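You operate a simulated robot arm through the tools that you are given. There is no shell and no other tool. Be economical: measure what you need, move in short steps, check, and stop when the job is done.

The job below is to be done with a simulated robot arm. You get a single attempt, and the scene is never put back.

TASK
Scrub the sleeve clean with the brush, soaped on the green pad, and stand it in the washer basket.
Fine: put the brush back; leave the other parts. Set down upright: what you pick out. What is to be rubbed or washed off counts as gone when no trace of it is left.

The check looks at the end state, three seconds after you hand in, the way a careful person would. Anything else that was tipped, shoved, dropped, spilled or broken makes it a failure.

THE ROBOT
A 6-joint arm with a four-finger gripper on a trunk, on a base that drives. Base frame: it is fixed to the floor where the robot stands at the start and does not move with it; the origin is under the middle of the robot, x ahead of it, y to its left, z up. Units: mm, degrees, N and s.
Its first joint turns from -166.0 to 166.0 degrees. Places, roughly: bottom of the washer basket [1200, -800, 800]; green pad [1000, 100, 900]. Payload 3.43 kg.
The TCP is the grasp point between the finger pads, 30 mm short of the fingertips. In the tool frame z runs along the fingers and y along their closing line. Largest opening 120 mm; the body of the gripper starts 85 mm behind the TCP.
Orientation is that of the tool frame in the base frame, as a unit quaternion [x, y, z, w]. With the fingers straight down and closing along the base's y, the tool's x points along the base's -x, its y along +y and its z along -z.

THE INTERFACE
- The arm moves only by the tool step_arm. Its argument "commands" is a list that holds one entry, the list of rows, each a list of 7 numbers: the turn, a rotation vector about the tool's x, y, z in units of 4 degrees (1.0 is 4 degrees), then the shift along the tool's x, y, z in units of 50 mm (1.0 is 50 mm), then the closure in counts, from 0 (fully open) to 255 (shut). In form: [[[wx, wy, wz, tx, ty, tz, claw], ...]]. A call has 1 to 12 rows; each row shifts and turns the commanded pose from where the row before left it, along the tool's axes as they then stand. A call with a number of a shift or a turn outside -1 to 1 is refused whole. Rows are played at 5 a second. More than 50 mm and 8.6 degrees between two rows, or a gripper value outside its range, and nothing of the call is played. Where a pose cannot be reached the arm comes as near as it can. A force on the tool above 40 N (or 10 N above the force at the start of the call, whichever is more), or a blocked arm, ends the call early, and 0.2 s more pass. Each finger halts on what it meets, pressing with about 43 N; the grip force reading is that of the motor and also rises with nothing between the fingers. The clock runs only during rows and for 0.2 s after the last one: add rows that do not move to give the fingers time. It gives the time, the measured TCP pose, the force on the tool (base axes), the opening and the grip force at its end, in the units of the frame above (readings bear some noise), with the torque about the TCP (base axes, N m) and any sound that the robot's microphone picked up.
- Cameras (640 x 400 px; columns grow to the right, rows downward): "scene" is now at [-204.6, 172.8, 1260.7]; the picture's right is [-0.21, -0.98, 0.00], its down [-0.07, 0.01, -1.00] and it looks along [0.98, -0.21, -0.07] (base axes); focal length 255 px, centre (320, 200). "wrist" rides on the gripper at [71, -17, -120] in the tool frame; the picture's right is [0.23, 0.97, 0.00], its down [-0.81, 0.19, -0.55] and it looks along [-0.54, 0.13, 0.83] (tool axes); focal length 275 px, centre (320, 200). There is no depth. A picture from a camera that has moved, and an enlarged one, comes with that camera's place and axes in the base frame and with its lens.
- grab_frame(camera): a new picture of that camera. It takes no simulated time.
- base_move(legs): drives the robot by 1 to 6 legs, each [ahead, turn to the left] in mm and degrees, along the robot's own axes; the way and the turn of a leg run together, so that a leg with both is an arc; at most 1500 mm and 180 degrees a leg. The arm and the cameras ride along, it lands a little off, and it stops where it bumps. It gives what a move gives.
- turn_head(pan, tilt): turns the head with the scene camera to pan (to the left, within 143 degrees either way) and tilt (down, from -29 to 69), counted from straight ahead of the robot. It gives what a move gives.
- enlarge(camera, box): a new picture of the part [left, top, right, bottom] of that camera's present view, enlarged. It takes no simulated time.
- sign_off(): hands the job in; it is judged then, once.

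Go step by step. Nothing tells you exact positions but the pictures and the camera data: compare them with the known pose of the tool, close in by small moves and look again before you grip or let go. The budget is 120 turns and 78 pictures, counting those below and the enlarged ones. Unless the task says otherwise, let go and move clear before handing in, and close with one line.

The tools are called after "Request:" as a command line: name --argument value ..., lists and objects as JSON in quotes. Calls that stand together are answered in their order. step_arm: Moves the arm, as the interface text tells. Its arguments: {"type":"object","properties":{"commands":{"type":"array","items":{"type":"array","items":{"type":"array","items":{"type":"number"}}}}},"required":["commands"]} The other tools are called the same way: base_move (legs) drives the base; turn_head (pan, tilt) turns the head that bears the scene camera; grab_frame (camera) takes a picture; enlarge (camera, box) takes an enlarged picture of a part of a camera's view; sign_off () hands the job in.

At the start:

```text
t: 0.0
position: [696.6, -216.2, 1236.3]
tool_rot: [0.0, 1.0, 0.0, 0.0]
contact_force: [0.2, 0.5, 0.1]
ft_torque: [0.0, 0.0, 0.01]
gripper_width: 119.9
grip_force: 0.0
robot x, y, heading: [-3.6, 4.0, 0.2]
head pan, tilt: [-11.9, 3.6]
```

scene: 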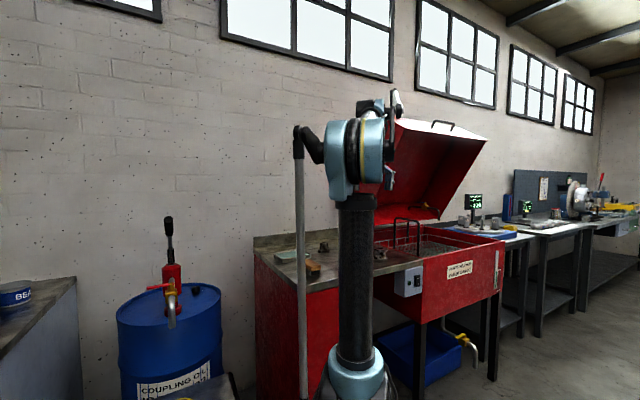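
wrist: 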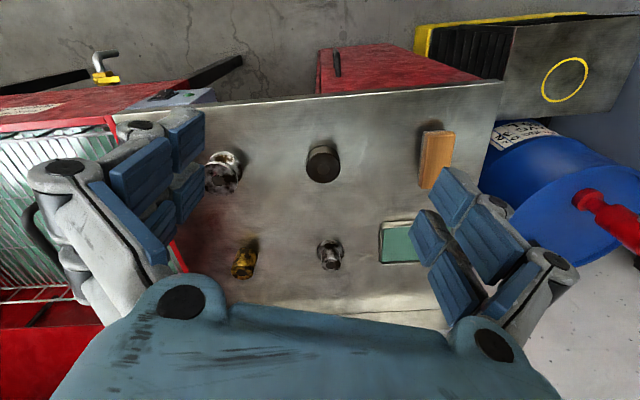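

I see a metal counter with several small parts, a brown brush block and a green pad. I'll look closer to tell which part is the sleeve.

Request:
enlarge --camera "wrist" --box '[190, 110, 350, 210]'

Request:
enlarge --camera "wrist" --box '[200, 200, 440, 350]'

Request:
enlarge --camera "scene" --box '[240, 200, 520, 375]'

```text
4.00 times, centred on (270, 160) of wrist
camera zoom: at [624.5, -233.7, 1355.5], right [-0.23, 0.97, 0.0], down [0.81, 0.19, 0.55], along [0.54, 0.13, -0.83], focal length 1101 px, centre (520, 360)
```

zoom: 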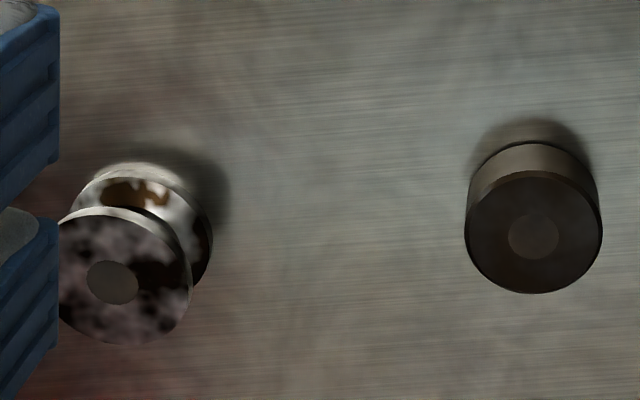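

```text
2.67 times, centred on (320, 275) of wrist
camera zoom: at [624.5, -233.7, 1355.5], right [-0.23, 0.97, 0.0], down [0.81, 0.19, 0.55], along [0.54, 0.13, -0.83], focal length 734 px, centre (320, 0)
```

zoom: 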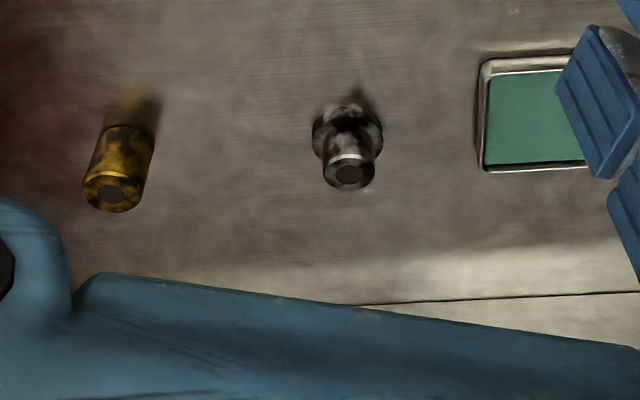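

```text
2.29 times, centred on (380, 288) of scene
camera zoom: at [-204.6, 172.8, 1260.7], right [-0.21, -0.98, 0.0], down [-0.07, 0.01, -1.0], along [0.98, -0.21, -0.07], focal length 583 px, centre (183, 0)
```

zoom: 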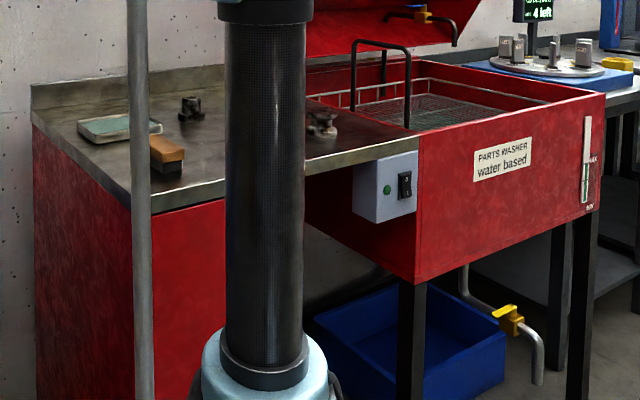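

Candidates are a brass cylinder, a stepped flange, a spool and a short dark cylinder. I'll look for labels and the washer surroundings.

Request:
turn_head --pan -30 --tilt 15

Request:
enlarge --camera "scene" --box '[160, 80, 480, 280]'

Request:
enlarge --camera "wrist" --box '[215, 225, 279, 265]'

Request:
enlarge --camera "wrist" --box '[380, 120, 476, 180]'

```text
t: 0.8
position: [681.1, -216.6, 1243.6]
tool_rot: [0.0, 1.0, -0.001, 0.007]
contact_force: [-0.2, 0.4, -0.5]
ft_torque: [-0.01, 0.01, 0.0]
gripper_width: 119.9
grip_force: 0.1
robot x, y, heading: [0.0, 3.0, 0.1]
head pan, tilt: [-30.0, 15.0]
```

```text
2.00 times, centred on (320, 180) of scene
camera zoom: at [-213.3, 145.0, 1242.3], right [-0.5, -0.87, 0.01], down [-0.24, 0.13, -0.96], along [0.83, -0.48, -0.27], focal length 510 px, centre (320, 240)
```

zoom: 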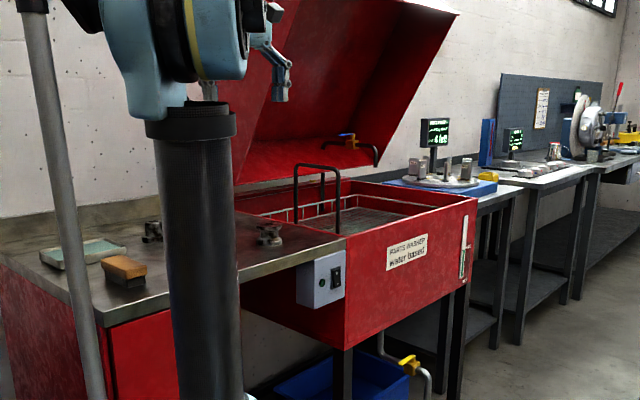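

```text
10.00 times, centred on (247, 245) of wrist
camera zoom: at [607.9, -233.2, 1363.0], right [-0.23, 0.97, 0.0], down [0.8, 0.19, 0.56], along [0.55, 0.13, -0.83], focal length 2753 px, centre (1050, -250)
```

zoom: 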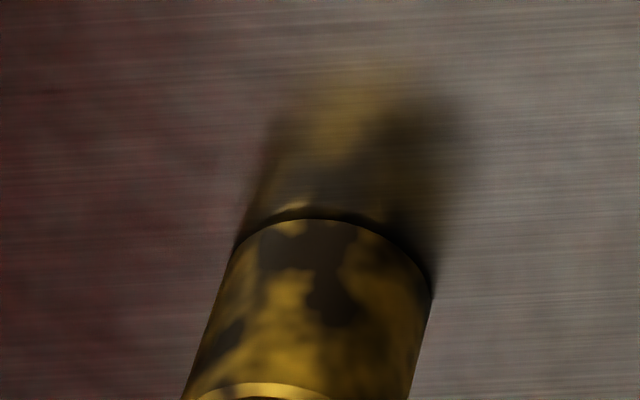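

```text
6.67 times, centred on (428, 150) of wrist
camera zoom: at [607.9, -233.2, 1363.0], right [-0.23, 0.97, 0.0], down [0.8, 0.19, 0.56], along [0.55, 0.13, -0.83], focal length 1835 px, centre (-400, 533)
```

zoom: 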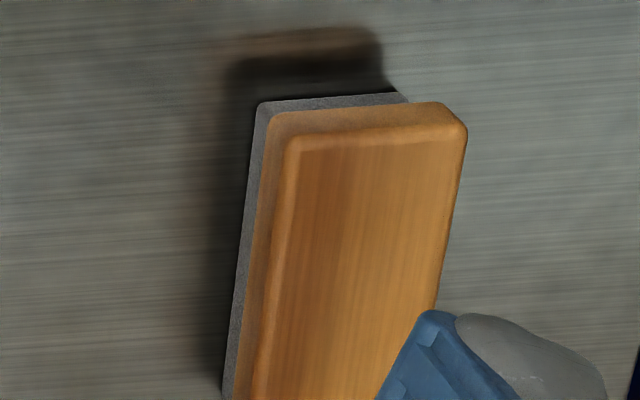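

The sleeve is most likely the brass plain cylinder with the bore; I'd estimate it near [1090,-295]. The counter is out of reach from here, so I'll drive forward and right, and look again.

Request:
base_move --legs '[[0, -30], [240, 0], [0, 30]]'

Request:
turn_head --pan -5 --tilt 25

Request:
grab_frame --camera "scene"

Request:
grab_frame --camera "wrist"

```text
t: 5.9
position: [893.5, -318.1, 1243.8]
tool_rot: [-0.01, 1.0, 0.001, 0.006]
contact_force: [-0.1, -1.0, 0.5]
ft_torque: [0.02, -0.04, 0.01]
gripper_width: 120.0
grip_force: 0.1
robot x, y, heading: [209.0, -115.4, 1.2]
head pan, tilt: [-30.0, 15.0]
```

```text
t: 6.8
position: [878.3, -317.7, 1252.1]
tool_rot: [-0.009, 1.0, 0.0, 0.012]
contact_force: [0.6, 0.8, 0.1]
ft_torque: [-0.04, 0.02, 0.02]
gripper_width: 119.9
grip_force: 0.0
robot x, y, heading: [206.3, -121.1, 0.9]
head pan, tilt: [-5.0, 25.0]
```

```text
69 pictures are left
camera scene: at [2.5, 58.0, 1225.9], right [-0.07, -1.0, 0.0], down [-0.43, 0.03, -0.9], along [0.9, -0.06, -0.43], focal length 255 px, centre (320, 200)
```

scene: 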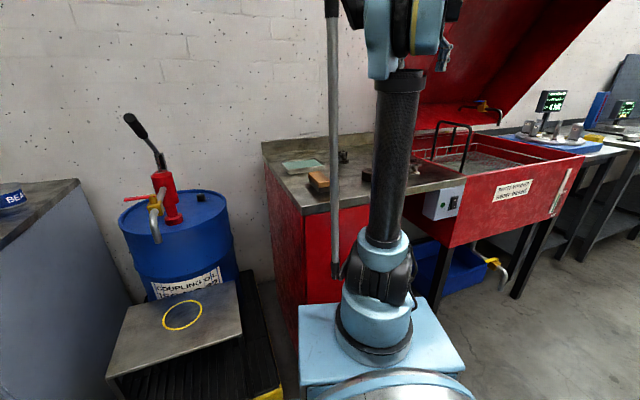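

```text
68 pictures are left
camera wrist: at [804.1, -336.5, 1370.2], right [-0.25, 0.97, -0.01], down [0.79, 0.21, 0.57], along [0.56, 0.14, -0.82], focal length 275 px, centre (320, 200)
```

wrist: 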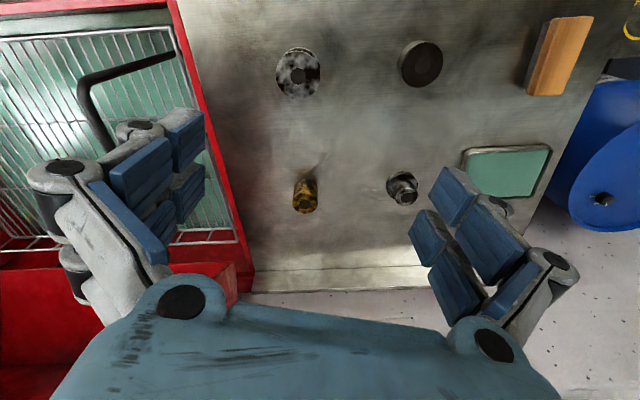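

From here the brass part is near [1092,-293], flange [1036,-111], spool [900,-351], dark cylinder [845,-167], brush [775,16], pad [970,80]. I'll check the parts closer before going on.

Request:
enlarge --camera "wrist" --box '[272, 150, 352, 220]'

Request:
enlarge --camera "wrist" --box '[260, 30, 460, 105]'

Request:
enlarge --camera "wrist" --box '[360, 150, 440, 220]'

```text
5.71 times, centred on (312, 185) of wrist
camera zoom: at [804.1, -336.5, 1370.2], right [-0.25, 0.97, -0.01], down [0.79, 0.21, 0.57], along [0.56, 0.14, -0.82], focal length 1573 px, centre (366, 286)
```

zoom: 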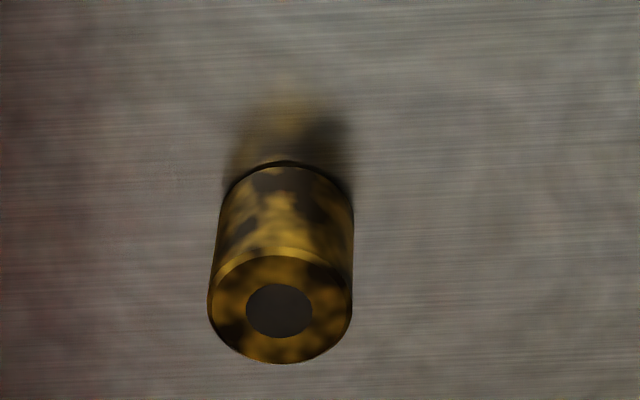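

```text
3.20 times, centred on (360, 68) of wrist
camera zoom: at [804.1, -336.5, 1370.2], right [-0.25, 0.97, -0.01], down [0.79, 0.21, 0.57], along [0.56, 0.14, -0.82], focal length 881 px, centre (192, 624)
```

zoom: 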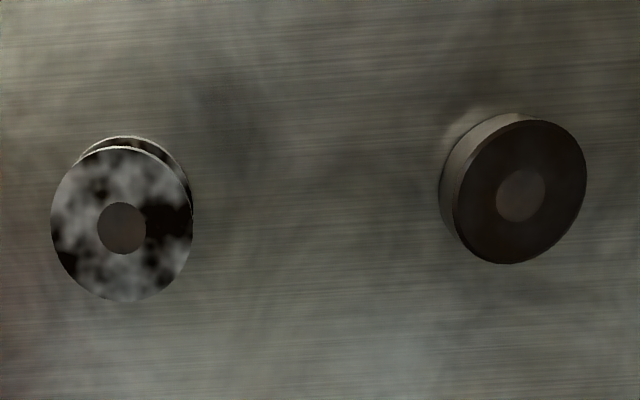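

```text
5.71 times, centred on (400, 185) of wrist
camera zoom: at [804.1, -336.5, 1370.2], right [-0.25, 0.97, -0.01], down [0.79, 0.21, 0.57], along [0.56, 0.14, -0.82], focal length 1573 px, centre (-137, 286)
```

zoom: 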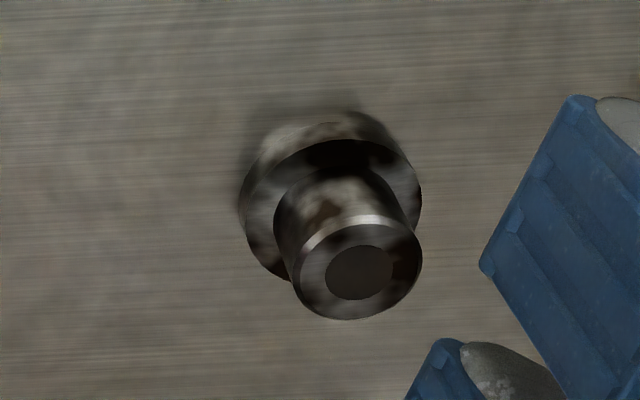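

Brass cylinder with a bore is the sleeve (about [1099,-260], ø48, ~55 tall). Next: move above the brush.

Request:
step_arm --commands '[[[0, 0, 0, 0.26, 0.83, 0.37, 0], [0, 0, 0, 0.26, 0.83, 0.37, 0], [0, 0, 0, 0.26, 0.83, 0.37, 0], [0, 0, 0, 0.26, 0.83, 0.37, 0], [0, 0, 0, 0.26, 0.83, 0.37, 0], [0, 0, 0, 0.26, 0.83, 0.37, 0], [0, 0, 0, 0.26, 0.83, 0.37, 0], [0, 0, 0, 0.26, 0.83, 0.37, 0], [0, 0, 0, 0, 0, 0, 0]]]'

Request:
grab_frame --camera "wrist"

```text
t: 8.8
position: [770.8, 8.8, 1099.8]
tool_rot: [-0.009, 1.0, 0.0, 0.012]
contact_force: [0.0, -0.5, 0.4]
ft_torque: [0.03, 0.01, 0.05]
gripper_width: 120.0
grip_force: 0.0
robot x, y, heading: [207.2, -119.7, 1.0]
head pan, tilt: [-5.0, 25.0]
```

```text
64 pictures are left
camera wrist: at [696.9, -9.1, 1219.7], right [-0.25, 0.97, -0.01], down [0.79, 0.21, 0.57], along [0.56, 0.14, -0.82], focal length 275 px, centre (320, 200)
```

wrist: 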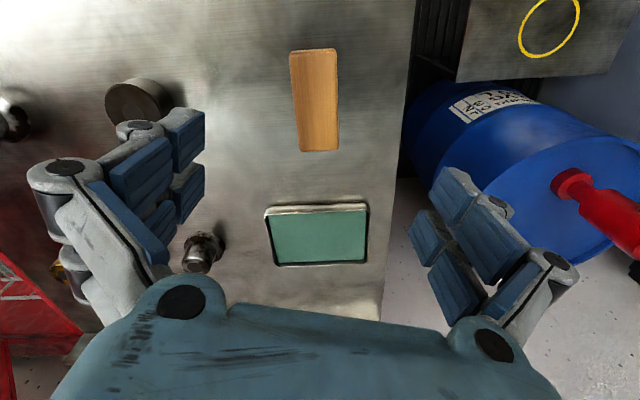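

The brush is about 100×42 mm, centred near [773,6], its long axis turned about 19° from base x. I'll level the tool, yaw to fit, and drop to a look height.

Request:
step_arm --commands '[[[0, 0.35, -0.9, 0, 0, 0.3, 0], [0, 0, -0.9, 0, 0, 0.3, 0], [0, 0, -0.9, 0, 0, 0.3, 0], [0, 0, -0.9, 0, 0, 0.3, 0], [0, 0, -0.9, 0, 0, 0.3, 0], [0, 0, 0, 0, 0, 0, 0]]]'

Request:
grab_frame --camera "wrist"

```text
t: 10.2
position: [772.7, 11.6, 1025.8]
tool_rot: [-0.167, 0.986, 0.0, 0.0]
contact_force: [-0.8, 0.4, 0.7]
ft_torque: [-0.03, 0.01, -0.01]
gripper_width: 119.8
grip_force: 0.0
robot x, y, heading: [205.3, -121.2, 1.1]
head pan, tilt: [-5.0, 25.0]
```

```text
63 pictures are left
camera wrist: at [711.1, -28.3, 1145.7], right [-0.54, 0.84, 0.0], down [0.7, 0.45, 0.55], along [0.47, 0.3, -0.83], focal length 275 px, centre (320, 200)
```

wrist: 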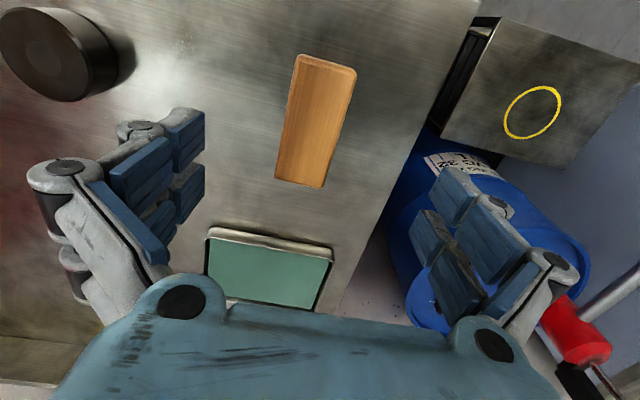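

Brush axis is ~20°, matches the tool yaw. I'll centre and descend partway, then check the height.

Request:
step_arm --commands '[[[0, 0, 0, 0.04, -0.12, 0.4, 0], [0, 0, 0, 0, 0, 0.4, 0], [0, 0, 0, 0, 0, 0.4, 0], [0, 0, 0, 0, 0, 0, 0]]]'

Request:
grab_frame --camera "wrist"

Request:
enlarge --camera "scene" --box '[240, 120, 400, 220]'

```text
t: 11.2
position: [773.7, 5.1, 966.1]
tool_rot: [-0.165, 0.986, 0.0, 0.001]
contact_force: [0.1, -1.1, 1.0]
ft_torque: [-0.02, -0.01, -0.01]
gripper_width: 120.0
grip_force: 0.1
robot x, y, heading: [208.2, -117.7, 1.0]
head pan, tilt: [-5.0, 25.0]
```

```text
62 pictures are left
camera wrist: at [710.8, -34.0, 1086.4], right [-0.54, 0.84, 0.0], down [0.7, 0.45, 0.55], along [0.47, 0.3, -0.83], focal length 275 px, centre (320, 200)
```

wrist: 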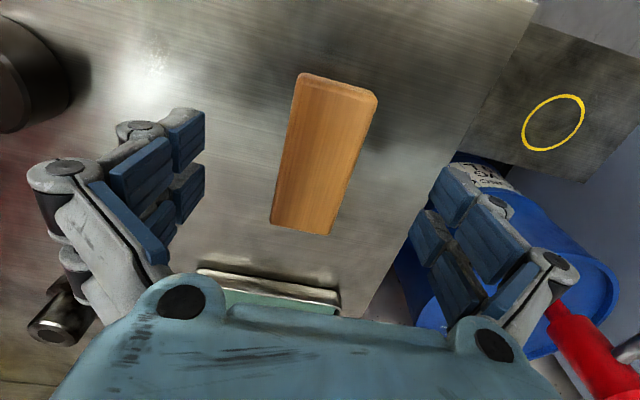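

```text
4.00 times, centred on (320, 170) of scene
camera zoom: at [2.3, 58.0, 1225.9], right [-0.07, -1.0, 0.0], down [-0.43, 0.03, -0.9], along [0.9, -0.06, -0.43], focal length 1021 px, centre (320, 320)
```

zoom: 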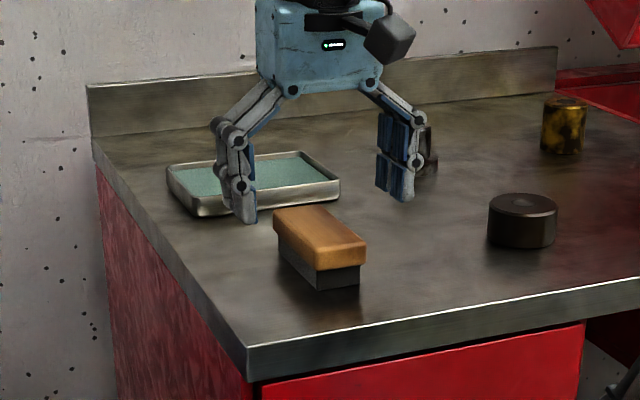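

Tips are clear on both sides of the brush. Descend ~20 mm and close.

Request:
step_arm --commands '[[[0, 0, 0, 0, 0, 0.22, 0], [0, 0, 0, 0, 0, 0.22, 0], [0, 0, 0, 0, 0, 0, 0], [0, 0, 0, 0, 0, 0, 100], [0, 0, 0, 0, 0, 0, 200], [0, 0, 0, 0, 0, 0, 255], [0, 0, 0, 0, 0, 0, 255], [0, 0, 0, 0, 0, 0, 255]]]'

Request:
enlarge --camera "scene" --box '[260, 130, 380, 205]'

```text
t: 12.9
position: [771.2, 5.3, 945.8]
tool_rot: [-0.165, 0.986, 0.0, -0.001]
contact_force: [1.0, -0.8, 5.7]
ft_torque: [0.01, -0.03, -0.07]
gripper_width: 44.0
grip_force: 42.9
robot x, y, heading: [206.6, -118.1, 1.1]
head pan, tilt: [-5.0, 25.0]
```

```text
5.33 times, centred on (320, 168) of scene
camera zoom: at [2.2, 58.0, 1225.9], right [-0.07, -1.0, 0.0], down [-0.43, 0.03, -0.9], along [0.9, -0.06, -0.43], focal length 1361 px, centre (320, 373)
```

zoom: 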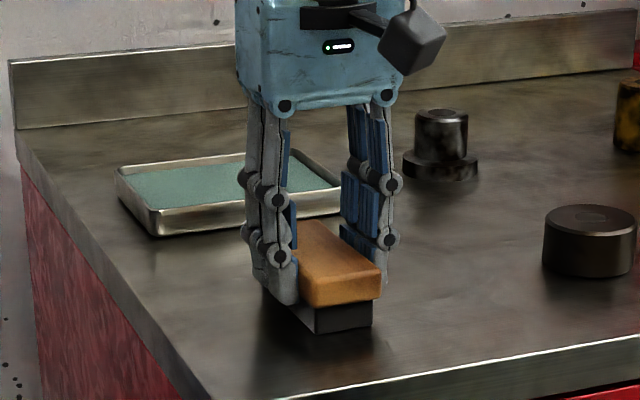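

Brush gripped (44 mm). I'll lift it and turn it 90° so it fits lengthwise in the pad tray.

Request:
step_arm --commands '[[[0, 0, 0, 0, 0, -0.5, 255], [0, 0, 0, 0, 0, -0.5, 255], [0, 0, 0, 0, 0, -0.5, 255], [0, 0, 1, 0, 0, 0, 255], [0, 0, 1, 0, 0, 0, 255], [0, 0, 1, 0, 0, 0, 255], [0, 0, 1, 0, 0, 0, 255], [0, 0, 1, 0, 0, 0, 255], [0, 0, 1, 0, 0, 0, 255], [0, 0, 1, 0, 0, 0, 255], [0, 0, 1, 0, 0, 0, 255], [0, 0, 1, 0, 0, 0, 255]]]'

Request:
step_arm --commands '[[[0, 0, 1, 0, 0, 0, 255], [0, 0, 1, 0, 0, 0, 255], [0, 0, 1, 0, 0, 0, 255], [0, 0, 1, 0, 0, 0, 255], [0, 0, 1, 0, 0, 0, 255], [0, 0, 1, 0, 0, 0, 255], [0, 0, 1, 0, 0, 0, 255], [0, 0, 1, 0, 0, 0, 255], [0, 0, 1, 0, 0, 0, 255], [0, 0, 1, 0, 0, 0, 255], [0, 0, 1, 0, 0, 0, 255], [0, 0, 1, 0, 0, 0, 255]]]'

Request:
grab_frame --camera "scene"

```text
t: 15.6
position: [772.0, 4.7, 1018.1]
tool_rot: [0.147, 0.989, 0.0, 0.0]
contact_force: [0.7, 0.4, -1.1]
ft_torque: [-0.03, 0.01, -0.02]
gripper_width: 44.4
grip_force: 42.5
robot x, y, heading: [207.7, -122.8, 1.1]
head pan, tilt: [-5.0, 25.0]
```

```text
t: 18.1
position: [773.1, 4.0, 1018.2]
tool_rot: [0.537, 0.844, 0.0, 0.001]
contact_force: [0.7, -0.6, -2.2]
ft_torque: [0.02, -0.02, 0.0]
gripper_width: 44.3
grip_force: 43.0
robot x, y, heading: [205.8, -118.2, 1.2]
head pan, tilt: [-5.0, 25.0]
```

```text
59 pictures are left
camera scene: at [2.4, 58.0, 1225.9], right [-0.07, -1.0, 0.0], down [-0.43, 0.03, -0.9], along [0.9, -0.06, -0.43], focal length 255 px, centre (320, 200)
```

scene: 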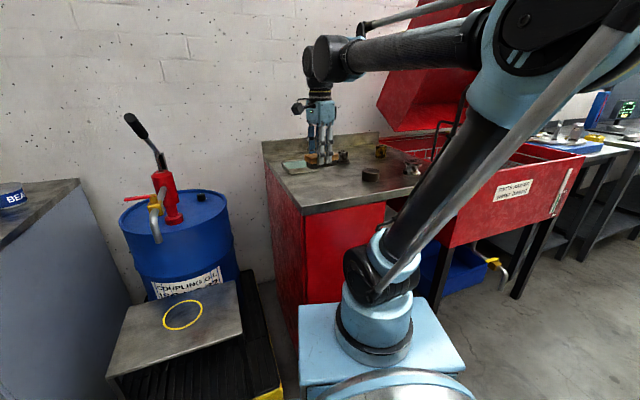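

Yaw is about -65°. Finish the turn and shift over the pad at [976,59].

Request:
step_arm --commands '[[[0, 0, 0.7, 0, 0, 0, 255], [0, 0, 0.7, 0, 0, 0, 255], [0, 0, 0, -0.06, 0.84, 0, 255], [0, 0, 0, -0.06, 0.84, 0, 255], [0, 0, 0, -0.06, 0.84, 0, 255], [0, 0, 0, -0.06, 0.84, 0, 255], [0, 0, 0, -0.06, 0.84, 0, 255], [0, 0, 0, 0, 0, 0.4, 255], [0, 0, 0, 0, 0, 0, 255]]]'

Request:
grab_frame --camera "wrist"

Request:
enlarge --camera "scene" --box '[260, 110, 380, 185]'

```text
t: 20.1
position: [973.4, 61.9, 1001.0]
tool_rot: [0.577, 0.817, -0.001, 0.0]
contact_force: [-1.0, -0.7, -2.3]
ft_torque: [0.03, 0.02, -0.01]
gripper_width: 43.9
grip_force: 42.7
robot x, y, heading: [210.1, -118.1, 0.9]
head pan, tilt: [-5.0, 25.0]
```

```text
58 pictures are left
camera wrist: at [934.4, 122.6, 1119.4], right [0.84, 0.54, 0.0], down [0.45, -0.7, 0.55], along [0.3, -0.47, -0.83], focal length 275 px, centre (320, 200)
```

wrist: 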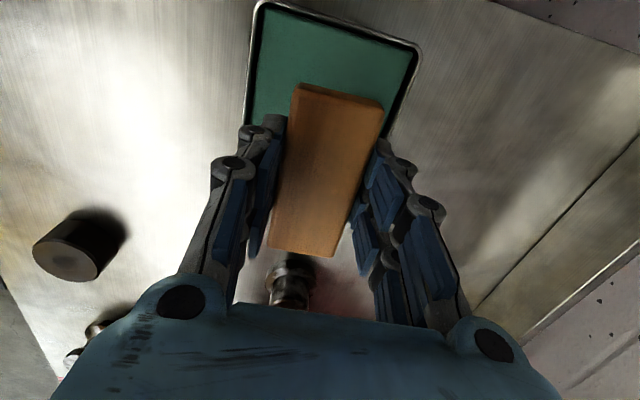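

```text
5.33 times, centred on (320, 148) of scene
camera zoom: at [2.5, 58.0, 1225.9], right [-0.07, -1.0, 0.0], down [-0.43, 0.03, -0.9], along [0.9, -0.06, -0.43], focal length 1361 px, centre (320, 480)
```

zoom: 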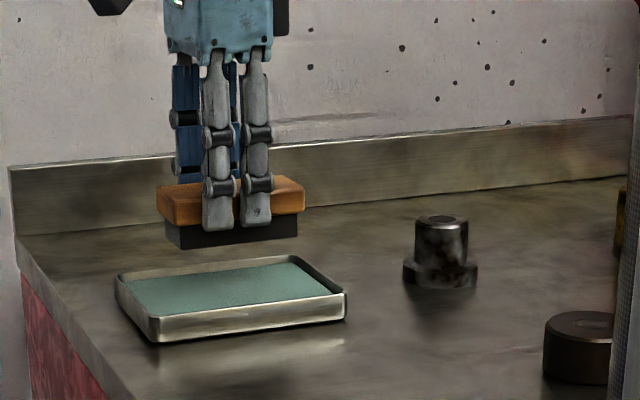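

Brush is centred above the pad. Descend to near contact.

Request:
step_arm --commands '[[[0, 0, 0, 0, 0, 0.4, 255], [0, 0, 0, 0, 0, 0.3, 255], [0, 0, 0, 0, 0, 0.08, 255], [0, 0, 0, 0, 0, 0, 255]]]'

Request:
enlarge --camera "scene" --box '[260, 110, 380, 185]'

```text
t: 21.1
position: [972.4, 59.6, 961.8]
tool_rot: [0.577, 0.817, -0.001, 0.002]
contact_force: [5.5, -1.5, 37.3]
ft_torque: [-0.01, -0.18, 0.02]
gripper_width: 44.3
grip_force: 43.1
robot x, y, heading: [205.6, -118.9, 0.9]
head pan, tilt: [-5.0, 25.0]
```

```text
5.33 times, centred on (320, 148) of scene
camera zoom: at [1.4, 57.7, 1225.7], right [-0.07, -1.0, 0.0], down [-0.43, 0.03, -0.9], along [0.9, -0.06, -0.43], focal length 1361 px, centre (320, 480)
```

zoom: 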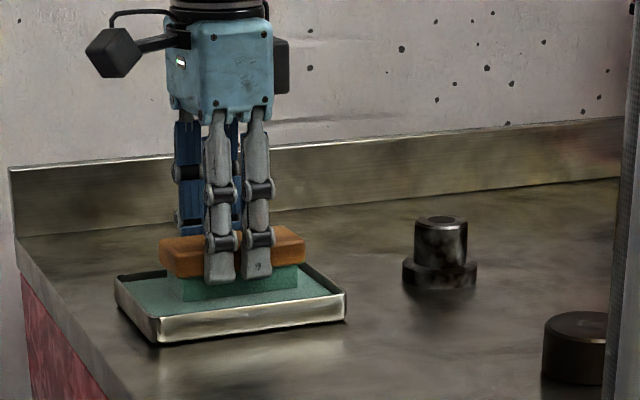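

The bristles turned green: soaped. Lift and move toward the sleeve, stopping short to look.

Request:
step_arm --commands '[[[0, 0, 0, 0, 0, -0.7, 255], [0, 0, 0, 0, 0, -0.8, 255], [0, 0, 0, 0, 0, -0.8, 255], [0, 0, 0, -0.98, 0.04, 0, 255], [0, 0, 0, -0.98, 0.04, 0, 255], [0, 0, 0, -0.98, 0.04, 0, 255], [0, 0, 0, -0.98, 0.04, 0, 255], [0, 0, 0, 0, 0, 0, 255]]]'

Request:
grab_frame --camera "wrist"

Request:
enlarge --camera "scene" --box '[300, 90, 460, 190]'

```text
t: 22.9
position: [1047.6, -118.8, 1076.2]
tool_rot: [0.578, 0.816, 0.0, 0.0]
contact_force: [-0.2, -1.2, -1.4]
ft_torque: [0.02, -0.03, 0.0]
gripper_width: 44.0
grip_force: 43.0
robot x, y, heading: [210.1, -123.3, 1.0]
head pan, tilt: [-5.0, 25.0]
```

```text
55 pictures are left
camera wrist: at [1008.1, -57.8, 1195.2], right [0.84, 0.54, 0.0], down [0.45, -0.7, 0.55], along [0.3, -0.47, -0.83], focal length 275 px, centre (320, 200)
```

wrist: 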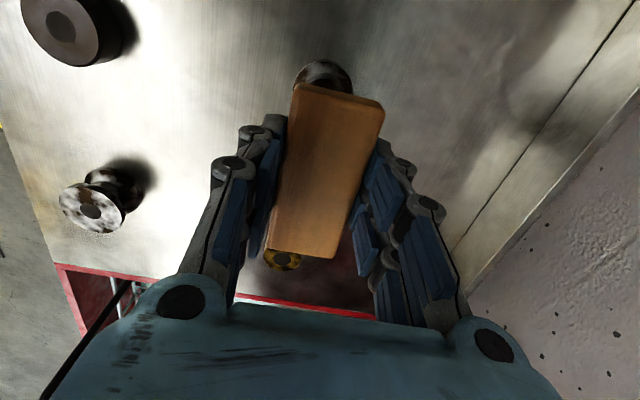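

```text
4.00 times, centred on (380, 140) of scene
camera zoom: at [2.4, 57.9, 1225.9], right [-0.07, -1.0, 0.0], down [-0.43, 0.03, -0.9], along [0.9, -0.06, -0.43], focal length 1021 px, centre (80, 440)
```

zoom: 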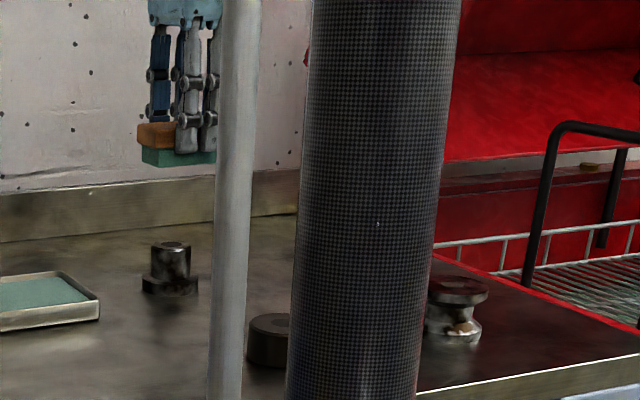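

The sleeve peeks out from behind the brush. Enlarge to fix its position.

Request:
enlarge --camera "wrist" --box '[232, 220, 352, 295]'

```text
5.33 times, centred on (292, 258) of wrist
camera zoom: at [1008.1, -57.8, 1195.2], right [0.84, 0.54, 0.0], down [0.45, -0.7, 0.55], along [0.3, -0.47, -0.83], focal length 1468 px, centre (469, -107)
```

zoom: 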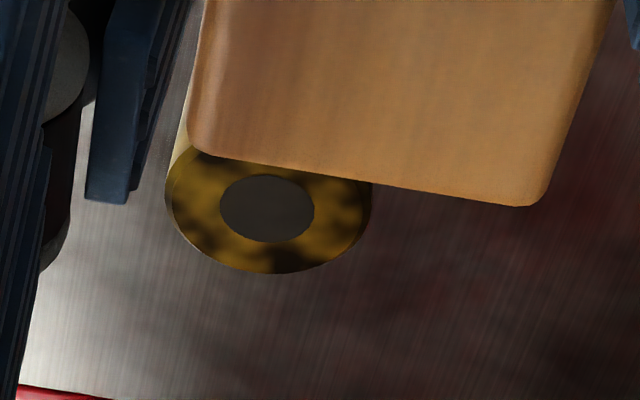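

Recomputed: sleeve top centre is about [1106,-294,950]. Move over it and descend near contact.

Request:
step_arm --commands '[[[0, 0, 0, -0.92, -0.015, 0, 255], [0, 0, 0, -0.92, -0.015, 0, 255], [0, 0, 0, -0.92, -0.015, 0, 255], [0, 0, 0, -0.92, -0.015, 0, 255], [0, 0, 0, 0, 0, 0.5, 255], [0, 0, 0, 0, 0, 0.5, 255], [0, 0, 0, 0, 0, 0.3, 255], [0, 0, 0, 0, 0, 0, 255]]]'

Request:
grab_frame --camera "wrist"

```text
t: 24.8
position: [1105.4, -295.1, 1010.1]
tool_rot: [0.577, 0.817, -0.001, 0.001]
contact_force: [0.9, 0.0, -0.6]
ft_torque: [-0.01, -0.03, -0.05]
gripper_width: 44.3
grip_force: 43.3
robot x, y, heading: [207.8, -122.3, 1.0]
head pan, tilt: [-5.0, 25.0]
```

```text
52 pictures are left
camera wrist: at [1066.4, -234.0, 1129.9], right [0.84, 0.54, 0.0], down [0.45, -0.7, 0.55], along [0.3, -0.47, -0.83], focal length 275 px, centre (320, 200)
```

wrist: 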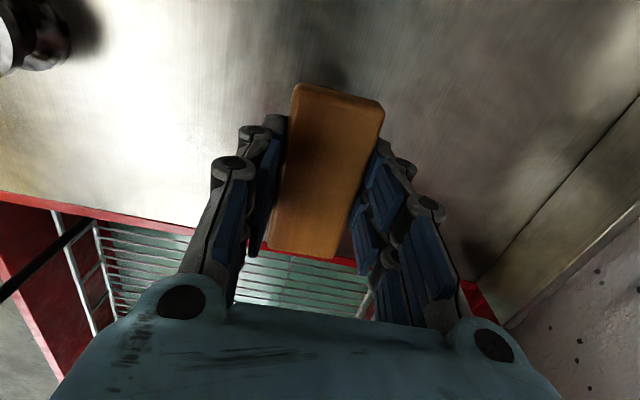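

Sleeve is under the brush. Lower gently until contact shows.

Request:
step_arm --commands '[[[0, 0, 0, 0, 0, 0.05, 255], [0, 0, 0, 0, 0, 0.05, 255], [0, 0, 0, 0, 0, 0.03, 255], [0, 0, 0, 0, 0, 0, 255]]]'

```text
t: 25.8
position: [1106.5, -295.6, 1004.8]
tool_rot: [0.577, 0.817, -0.001, 0.001]
contact_force: [0.8, 0.3, -0.3]
ft_torque: [-0.03, 0.01, 0.0]
gripper_width: 44.1
grip_force: 42.7
robot x, y, heading: [207.5, -117.1, 0.9]
head pan, tilt: [-5.0, 25.0]
```

Request:
step_arm --commands '[[[0, 0, 0, 0, 0, 0.04, 255], [0, 0, 0, 0, 0, 0.04, 255], [0, 0, 0, 0, 0, 0.04, 255], [0, 0, 0, 0, 0, 0, 255]]]'

```text
t: 26.8
position: [1106.1, -294.0, 998.2]
tool_rot: [0.577, 0.817, 0.0, 0.001]
contact_force: [0.2, -0.4, 9.2]
ft_torque: [0.01, 0.04, -0.03]
gripper_width: 44.3
grip_force: 42.9
robot x, y, heading: [212.5, -119.4, 1.2]
head pan, tilt: [-5.0, 25.0]
```

Contact at TCP z≈998 with 9 N on the sleeve's top. Scrub gently with small strokes both ways, then lift and look.

Request:
step_arm --commands '[[[0, 0, 0, 0.25, 0.15, 0, 255], [0, 0, 0, -0.25, 0.1, 0, 255], [0, 0, 0, -0.25, -0.1, 0, 255], [0, 0, 0, 0.25, -0.15, 0, 255], [0, 0, 0, 0.25, -0.15, 0, 255], [0, 0, 0, -0.25, -0.1, 0, 255], [0, 0, 0, -0.25, 0.1, 0, 255], [0, 0, 0, 0.25, 0.15, 0, 255], [0, 0, 0, 0, 0, 0, 255]]]'

Request:
step_arm --commands '[[[0, 0, 0, 0, 0, -0.5, 255], [0, 0, 0, 0, 0, -0.7, 255], [0, 0, 0, 0.8, 0, 0, 255], [0, 0, 0, 0.9, 0, 0, 255], [0, 0, 0, 0.9, 0, 0, 255], [0, 0, 0, 0, 0, 0, 255]]]'

Request:
enlarge --camera "wrist" --box '[232, 220, 352, 295]'

```text
t: 28.8
position: [1106.4, -296.8, 999.3]
tool_rot: [0.577, 0.817, 0.0, 0.001]
contact_force: [0.0, 0.6, -1.0]
ft_torque: [0.01, 0.01, 0.01]
gripper_width: 43.9
grip_force: 43.2
robot x, y, heading: [206.9, -120.0, 1.0]
head pan, tilt: [-5.0, 25.0]
```

```text
t: 30.1
position: [1063.5, -174.0, 1057.5]
tool_rot: [0.577, 0.817, -0.001, 0.001]
contact_force: [0.8, 0.9, -0.8]
ft_torque: [0.0, 0.02, 0.0]
gripper_width: 44.1
grip_force: 42.2
robot x, y, heading: [208.1, -120.6, 0.7]
head pan, tilt: [-5.0, 25.0]
```

```text
5.33 times, centred on (292, 258) of wrist
camera zoom: at [1023.5, -112.2, 1177.2], right [0.84, 0.54, 0.0], down [0.45, -0.7, 0.55], along [0.3, -0.47, -0.83], focal length 1468 px, centre (469, -107)
```

zoom: 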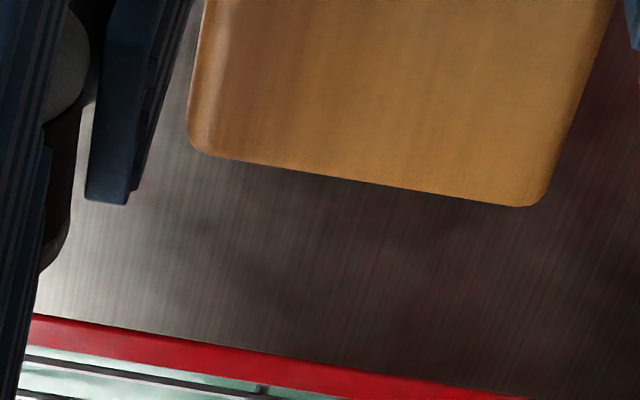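

The sleeve isn't in this crop (still behind the brush, or moved). Back off more and take a full frame.

Request:
step_arm --commands '[[[0, 0, 0, 0.6, -0.4, -0.6, 255], [0, 0, 0, 0.6, -0.8, -0.6, 255], [0, 0, 0, 0, -0.8, 0, 255], [0, 0, 0, 0, 0, 0, 255]]]'

Request:
grab_frame --camera "wrist"

```text
refused: row 2 steps farther than a row can; nothing moved
```

```text
50 pictures are left
camera wrist: at [1023.5, -112.2, 1177.2], right [0.84, 0.54, 0.0], down [0.45, -0.7, 0.55], along [0.3, -0.47, -0.83], focal length 275 px, centre (320, 200)
```

wrist: 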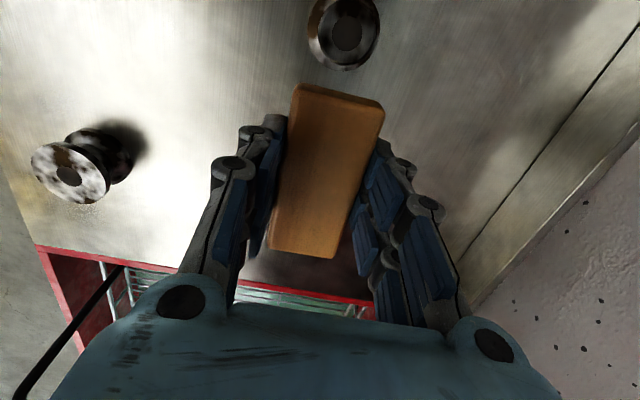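

By projection the sleeve should just be hidden behind the brush. Move the tool aside toward the robot, in legal steps.

Request:
step_arm --commands '[[[0, 0, 0, 0, -0.7, -0.5, 255], [0, 0, 0, 0, -0.8, -0.5, 255], [0, 0, 0, 0, -0.8, 0, 255], [0, 0, 0, 0, 0, 0, 255]]]'

Request:
grab_frame --camera "wrist"

```text
t: 31.1
position: [953.3, -211.9, 1109.0]
tool_rot: [0.578, 0.816, 0.0, 0.001]
contact_force: [-1.6, 0.4, -0.5]
ft_torque: [0.01, 0.01, -0.04]
gripper_width: 44.0
grip_force: 42.8
robot x, y, heading: [208.2, -119.8, 0.7]
head pan, tilt: [-5.0, 25.0]
```

```text
49 pictures are left
camera wrist: at [913.3, -149.7, 1228.7], right [0.84, 0.54, 0.0], down [0.45, -0.7, 0.55], along [0.3, -0.47, -0.83], focal length 275 px, centre (320, 200)
```

wrist: 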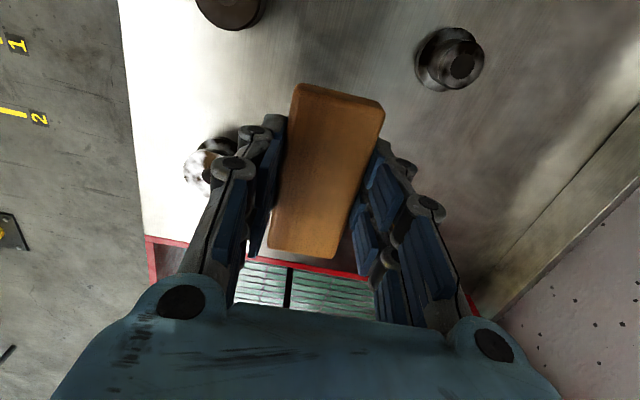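

Projection puts the sleeve behind the right finger. Shift further the same way.

Request:
step_arm --commands '[[[0, 0, 0, -0.4, -0.85, 0, 255], [0, 0, 0, -0.4, -0.85, 0, 255], [0, 0, 0, -0.4, -0.85, 0, 255], [0, 0, 0, 0, -0.5, 0, 255], [0, 0, 0, 0, 0, 0, 255]]]'

Request:
grab_frame --camera "wrist"

```text
t: 32.4
position: [830.6, -318.3, 1108.4]
tool_rot: [0.577, 0.817, 0.0, 0.001]
contact_force: [0.0, 0.6, -1.5]
ft_torque: [-0.01, 0.0, 0.01]
gripper_width: 44.0
grip_force: 43.5
robot x, y, heading: [206.7, -118.3, 0.9]
head pan, tilt: [-5.0, 25.0]
```

```text
48 pictures are left
camera wrist: at [789.7, -257.3, 1227.2], right [0.84, 0.54, 0.0], down [0.45, -0.7, 0.55], along [0.3, -0.47, -0.83], focal length 275 px, centre (320, 200)
```

wrist: 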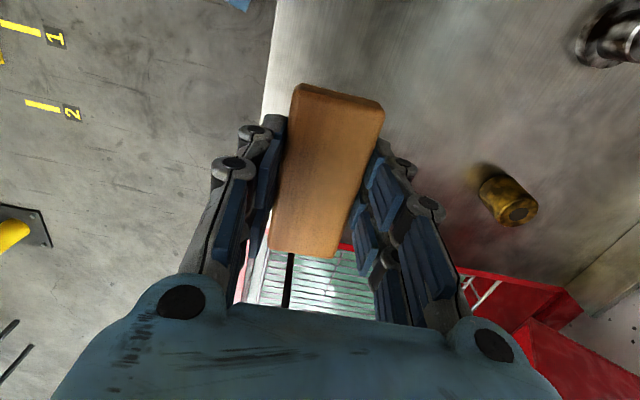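

Request:
enlarge --camera "wrist" --box '[460, 155, 556, 235]'

Request:
enlarge --camera "scene" --box '[300, 110, 460, 210]'

```text
5.00 times, centred on (508, 195) of wrist
camera zoom: at [789.7, -257.3, 1227.2], right [0.84, 0.54, 0.0], down [0.45, -0.7, 0.55], along [0.3, -0.47, -0.83], focal length 1376 px, centre (-620, 225)
```

zoom: 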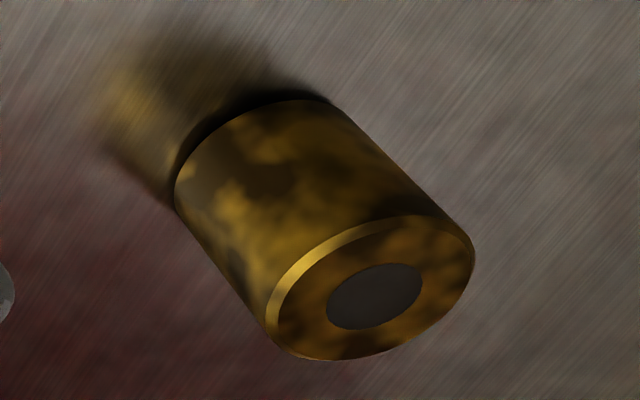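

```text
4.00 times, centred on (380, 160) of scene
camera zoom: at [2.4, 57.9, 1225.9], right [-0.07, -1.0, 0.0], down [-0.43, 0.03, -0.9], along [0.9, -0.06, -0.43], focal length 1021 px, centre (80, 360)
```

zoom: 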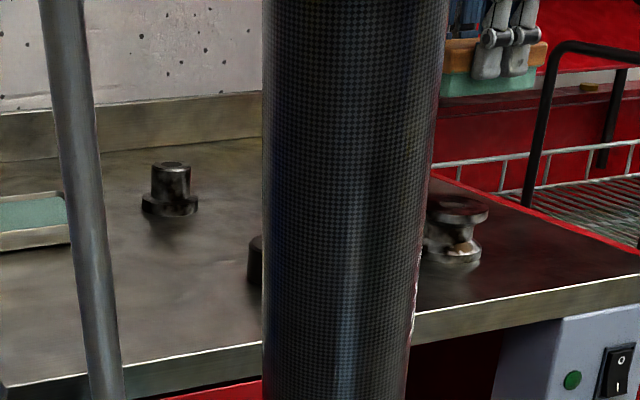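

The sleeve still stands, near [1112,-297]; its top looks less blotchy but not clean, and force was lost during strokes. Go back and scrub with firmer pressure.

Request:
step_arm --commands '[[[0, 0, 0, -0.245, 0.907, 0, 255], [0, 0, 0, -0.245, 0.907, 0, 255], [0, 0, 0, -0.245, 0.907, 0, 255], [0, 0, 0, -0.245, 0.907, 0, 255], [0, 0, 0, -0.245, 0.907, 0, 255], [0, 0, 0, -0.245, 0.907, 0, 255], [0, 0, 0, 0, 0, 0.7, 255], [0, 0, 0, 0, 0, 0.7, 255], [0, 0, 0, 0, 0, 0.6, 255], [0, 0, 0, 0, 0, 0.1, 255], [0, 0, 0, 0, 0, 0.08, 255], [0, 0, 0, 0, 0, 0, 255]]]'

Request:
step_arm --commands '[[[0, 0, 0, 0, 0, 0.04, 255], [0, 0, 0, 0, 0, 0.04, 255], [0, 0, 0, 0, 0, 0, 255]]]'

```text
t: 35.0
position: [1111.7, -297.8, 998.3]
tool_rot: [0.577, 0.817, 0.0, 0.001]
contact_force: [1.0, -0.7, -0.9]
ft_torque: [0.03, -0.02, 0.01]
gripper_width: 43.9
grip_force: 42.7
robot x, y, heading: [208.0, -120.4, 1.1]
head pan, tilt: [-5.0, 25.0]
```

```text
t: 35.8
position: [1109.8, -296.6, 997.1]
tool_rot: [0.577, 0.817, -0.001, 0.0]
contact_force: [0.9, -3.1, 37.3]
ft_torque: [-0.03, 0.2, 0.02]
gripper_width: 44.2
grip_force: 42.7
robot x, y, heading: [206.8, -121.4, 0.6]
head pan, tilt: [-5.0, 25.0]
```

37 N is stiff; ease off 1 mm and stroke back and forth.

Request:
step_arm --commands '[[[0, 0, 0, 0, 0, -0.02, 255], [0, 0, 0, 0.3, 0.1, 0, 255], [0, 0, 0, -0.3, 0.1, 0, 255], [0, 0, 0, -0.3, -0.1, 0, 255], [0, 0, 0, 0.3, -0.1, 0, 255], [0, 0, 0, 0.3, -0.1, 0, 255], [0, 0, 0, -0.3, -0.1, 0, 255], [0, 0, 0, -0.3, 0.1, 0, 255], [0, 0, 0, 0.3, 0.1, 0, 255], [0, 0, 0, 0.3, 0, 0, 255], [0, 0, 0, -0.3, 0, 0, 255], [0, 0, 0, 0, 0, 0, 255]]]'

```text
t: 38.4
position: [1109.9, -296.3, 997.0]
tool_rot: [0.577, 0.817, 0.0, 0.001]
contact_force: [-3.0, 8.0, 17.1]
ft_torque: [0.39, 0.28, -0.04]
gripper_width: 43.9
grip_force: 43.0
robot x, y, heading: [207.2, -117.9, 1.2]
head pan, tilt: [-5.0, 25.0]
```

Contact held at 17 N. One more batch, then back to the viewing spot.

Request:
step_arm --commands '[[[0, 0, 0, 0.3, 0.1, 0, 255], [0, 0, 0, -0.3, 0.1, 0, 255], [0, 0, 0, -0.3, -0.1, 0, 255], [0, 0, 0, 0.3, -0.1, 0, 255], [0, 0, 0, 0.3, -0.1, 0, 255], [0, 0, 0, -0.3, -0.1, 0, 255], [0, 0, 0, -0.3, 0.1, 0, 255], [0, 0, 0, 0.3, 0.1, 0, 255], [0, 0, 0, 0.3, 0, 0, 255], [0, 0, 0, -0.3, 0, 0, 255], [0, 0, 0, 0, 0, 0, 255]]]'

Request:
step_arm --commands '[[[0, 0, 0, 0, 0, -0.8, 255], [0, 0, 0, 0, 0, -0.8, 255], [0, 0, 0, 0, 0, -0.6, 255], [0, 0, 0, 0.245, -0.907, 0, 255], [0, 0, 0, 0.245, -0.907, 0, 255], [0, 0, 0, 0.245, -0.907, 0, 255], [0, 0, 0, 0.245, -0.907, 0, 255], [0, 0, 0, 0.245, -0.907, 0, 255], [0, 0, 0, 0.245, -0.907, 0, 255], [0, 0, 0, 0, 0, 0, 255]]]'

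Request:
enlarge --camera "wrist" --box '[460, 155, 556, 235]'

```text
t: 40.8
position: [1111.5, -295.1, 995.9]
tool_rot: [0.577, 0.817, 0.0, 0.0]
contact_force: [-1.3, 4.0, 9.9]
ft_torque: [0.19, 0.1, 0.02]
gripper_width: 44.0
grip_force: 43.0
robot x, y, heading: [207.6, -120.7, 1.2]
head pan, tilt: [-5.0, 25.0]
```

```text
t: 43.0
position: [829.3, -321.0, 1103.1]
tool_rot: [0.577, 0.817, 0.0, 0.0]
contact_force: [0.0, 0.4, -1.3]
ft_torque: [-0.02, 0.0, -0.04]
gripper_width: 43.5
grip_force: 42.6
robot x, y, heading: [206.8, -121.2, 1.0]
head pan, tilt: [-5.0, 25.0]
```

```text
5.00 times, centred on (508, 195) of wrist
camera zoom: at [788.5, -259.4, 1223.5], right [0.84, 0.54, 0.0], down [0.45, -0.7, 0.55], along [0.3, -0.47, -0.83], focal length 1376 px, centre (-620, 225)
```

zoom: 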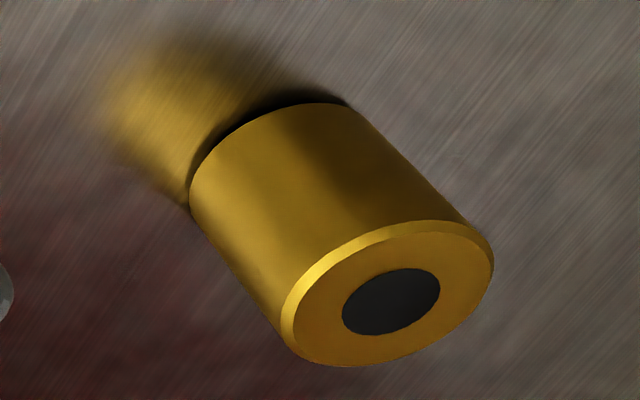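

The sleeve looks fully clean, sides included (the grime faded as a whole). Next turn the brush back to its original yaw to return it.

Request:
step_arm --commands '[[[0, 0, -1, 0, 0, 0, 255], [0, 0, -1, 0, 0, 0, 255], [0, 0, -1, 0, 0, 0, 255], [0, 0, -1, 0, 0, 0, 255], [0, 0, -1, 0, 0, 0, 255], [0, 0, -1, 0, 0, 0, 255], [0, 0, -1, 0, 0, 0, 255], [0, 0, -1, 0, 0, 0, 255], [0, 0, -1, 0, 0, 0, 255], [0, 0, -1, 0, 0, 0, 255], [0, 0, -1, 0, 0, 0, 255], [0, 0, -1, 0, 0, 0, 255]]]'

Request:
step_arm --commands '[[[0, 0, -1, 0, 0, 0, 255], [0, 0, -1, 0, 0, 0, 255], [0, 0, -1, 0, 0, 0, 255], [0, 0, -1, 0, 0, 0, 255], [0, 0, -1, 0, 0, 0, 255], [0, 0, -1, 0, 0, 0, 255], [0, 0, -1, 0, 0, 0, 255], [0, 0, -1, 0, 0, 0, 255], [0, 0, -1, 0, 0, 0, 255], [0, 0, -1, 0, 0, 0, 255], [0, 0, -0.4, 0, 0, 0, 255], [0, 0, 0, 0, 0, 0, 255]]]'

Request:
enlarge --camera "scene" --box '[300, 110, 460, 210]'

```text
t: 45.5
position: [828.9, -318.6, 1105.5]
tool_rot: [0.194, 0.981, -0.001, 0.0]
contact_force: [0.5, 0.4, -1.8]
ft_torque: [0.03, -0.02, 0.01]
gripper_width: 43.7
grip_force: 42.7
robot x, y, heading: [209.5, -121.8, 0.8]
head pan, tilt: [-5.0, 25.0]
```

```text
t: 48.1
position: [830.6, -319.2, 1105.2]
tool_rot: [-0.165, 0.986, -0.001, 0.0]
contact_force: [0.0, 0.1, -1.8]
ft_torque: [-0.01, 0.0, 0.0]
gripper_width: 43.9
grip_force: 42.8
robot x, y, heading: [208.0, -119.6, 1.2]
head pan, tilt: [-5.0, 25.0]
```

```text
4.00 times, centred on (380, 160) of scene
camera zoom: at [2.4, 58.0, 1225.9], right [-0.07, -1.0, 0.0], down [-0.43, 0.03, -0.9], along [0.9, -0.06, -0.43], focal length 1021 px, centre (80, 360)
```

zoom: 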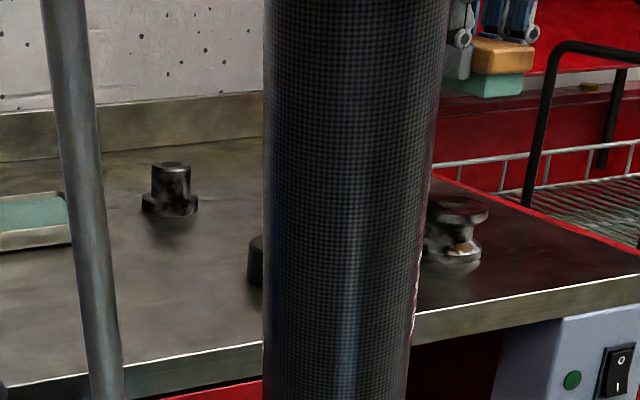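

Translate back over the brush's original spot [772,5] and lower partway.

Request:
step_arm --commands '[[[0, 0, 0, -0.144, 0.93, 0, 255], [0, 0, 0, -0.144, 0.93, 0, 255], [0, 0, 0, -0.144, 0.93, 0, 255], [0, 0, 0, -0.144, 0.93, 0, 255], [0, 0, 0, -0.144, 0.93, 0, 255], [0, 0, 0, -0.144, 0.93, 0, 255], [0, 0, 0, -0.144, 0.93, 0, 255], [0, 0, 0, 0, 0, 0.9, 255], [0, 0, 0, 0, 0, 0.9, 255], [0, 0, 0, 0, 0, 0.9, 255], [0, 0, 0, 0, 0, 0, 255]]]'

Request:
enlarge --camera "scene" --box '[260, 120, 420, 220]'

```text
t: 50.5
position: [771.5, 5.7, 970.1]
tool_rot: [-0.166, 0.986, -0.001, 0.001]
contact_force: [0.2, 0.2, -1.2]
ft_torque: [-0.03, 0.02, 0.02]
gripper_width: 43.7
grip_force: 43.1
robot x, y, heading: [206.7, -120.0, 1.1]
head pan, tilt: [-5.0, 25.0]
```

```text
4.00 times, centred on (340, 170) of scene
camera zoom: at [2.4, 58.0, 1225.9], right [-0.07, -1.0, 0.0], down [-0.43, 0.03, -0.9], along [0.9, -0.06, -0.43], focal length 1021 px, centre (240, 320)
```

zoom: 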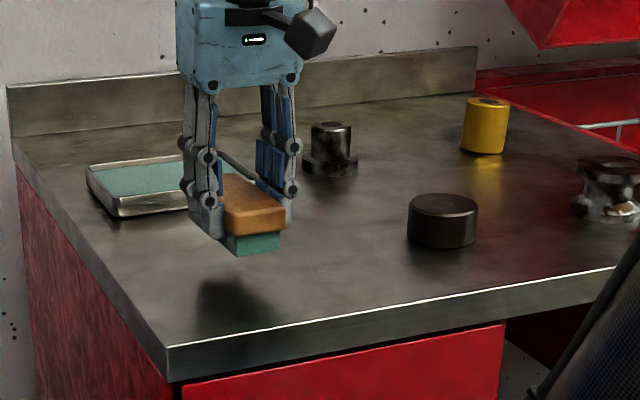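

The sleeve looks clean from this side as well. Lower the brush to the counter.

Request:
step_arm --commands '[[[0, 0, 0, 0, 0, 0.25, 255], [0, 0, 0, 0, 0, 0.15, 255], [0, 0, 0, 0, 0, 0.06, 255], [0, 0, 0, 0, 0, 0.03, 255], [0, 0, 0, 0, 0, 0, 255]]]'

```text
t: 51.8
position: [771.8, 5.1, 947.0]
tool_rot: [-0.166, 0.986, 0.0, 0.0]
contact_force: [-0.5, 0.1, -1.1]
ft_torque: [0.04, -0.01, 0.02]
gripper_width: 43.6
grip_force: 43.1
robot x, y, heading: [207.1, -125.4, 1.0]
head pan, tilt: [-5.0, 25.0]
```

Not touching yet; one or two millimetres more.

Request:
step_arm --commands '[[[0, 0, 0, 0, 0, 0.025, 255], [0, 0, 0, 0, 0, 0, 255]]]'

```text
t: 52.4
position: [769.8, 5.5, 944.6]
tool_rot: [-0.166, 0.986, 0.0, -0.001]
contact_force: [-0.3, 0.6, -1.7]
ft_torque: [-0.01, 0.03, 0.02]
gripper_width: 43.8
grip_force: 42.9
robot x, y, heading: [208.9, -119.2, 0.8]
head pan, tilt: [-5.0, 25.0]
```

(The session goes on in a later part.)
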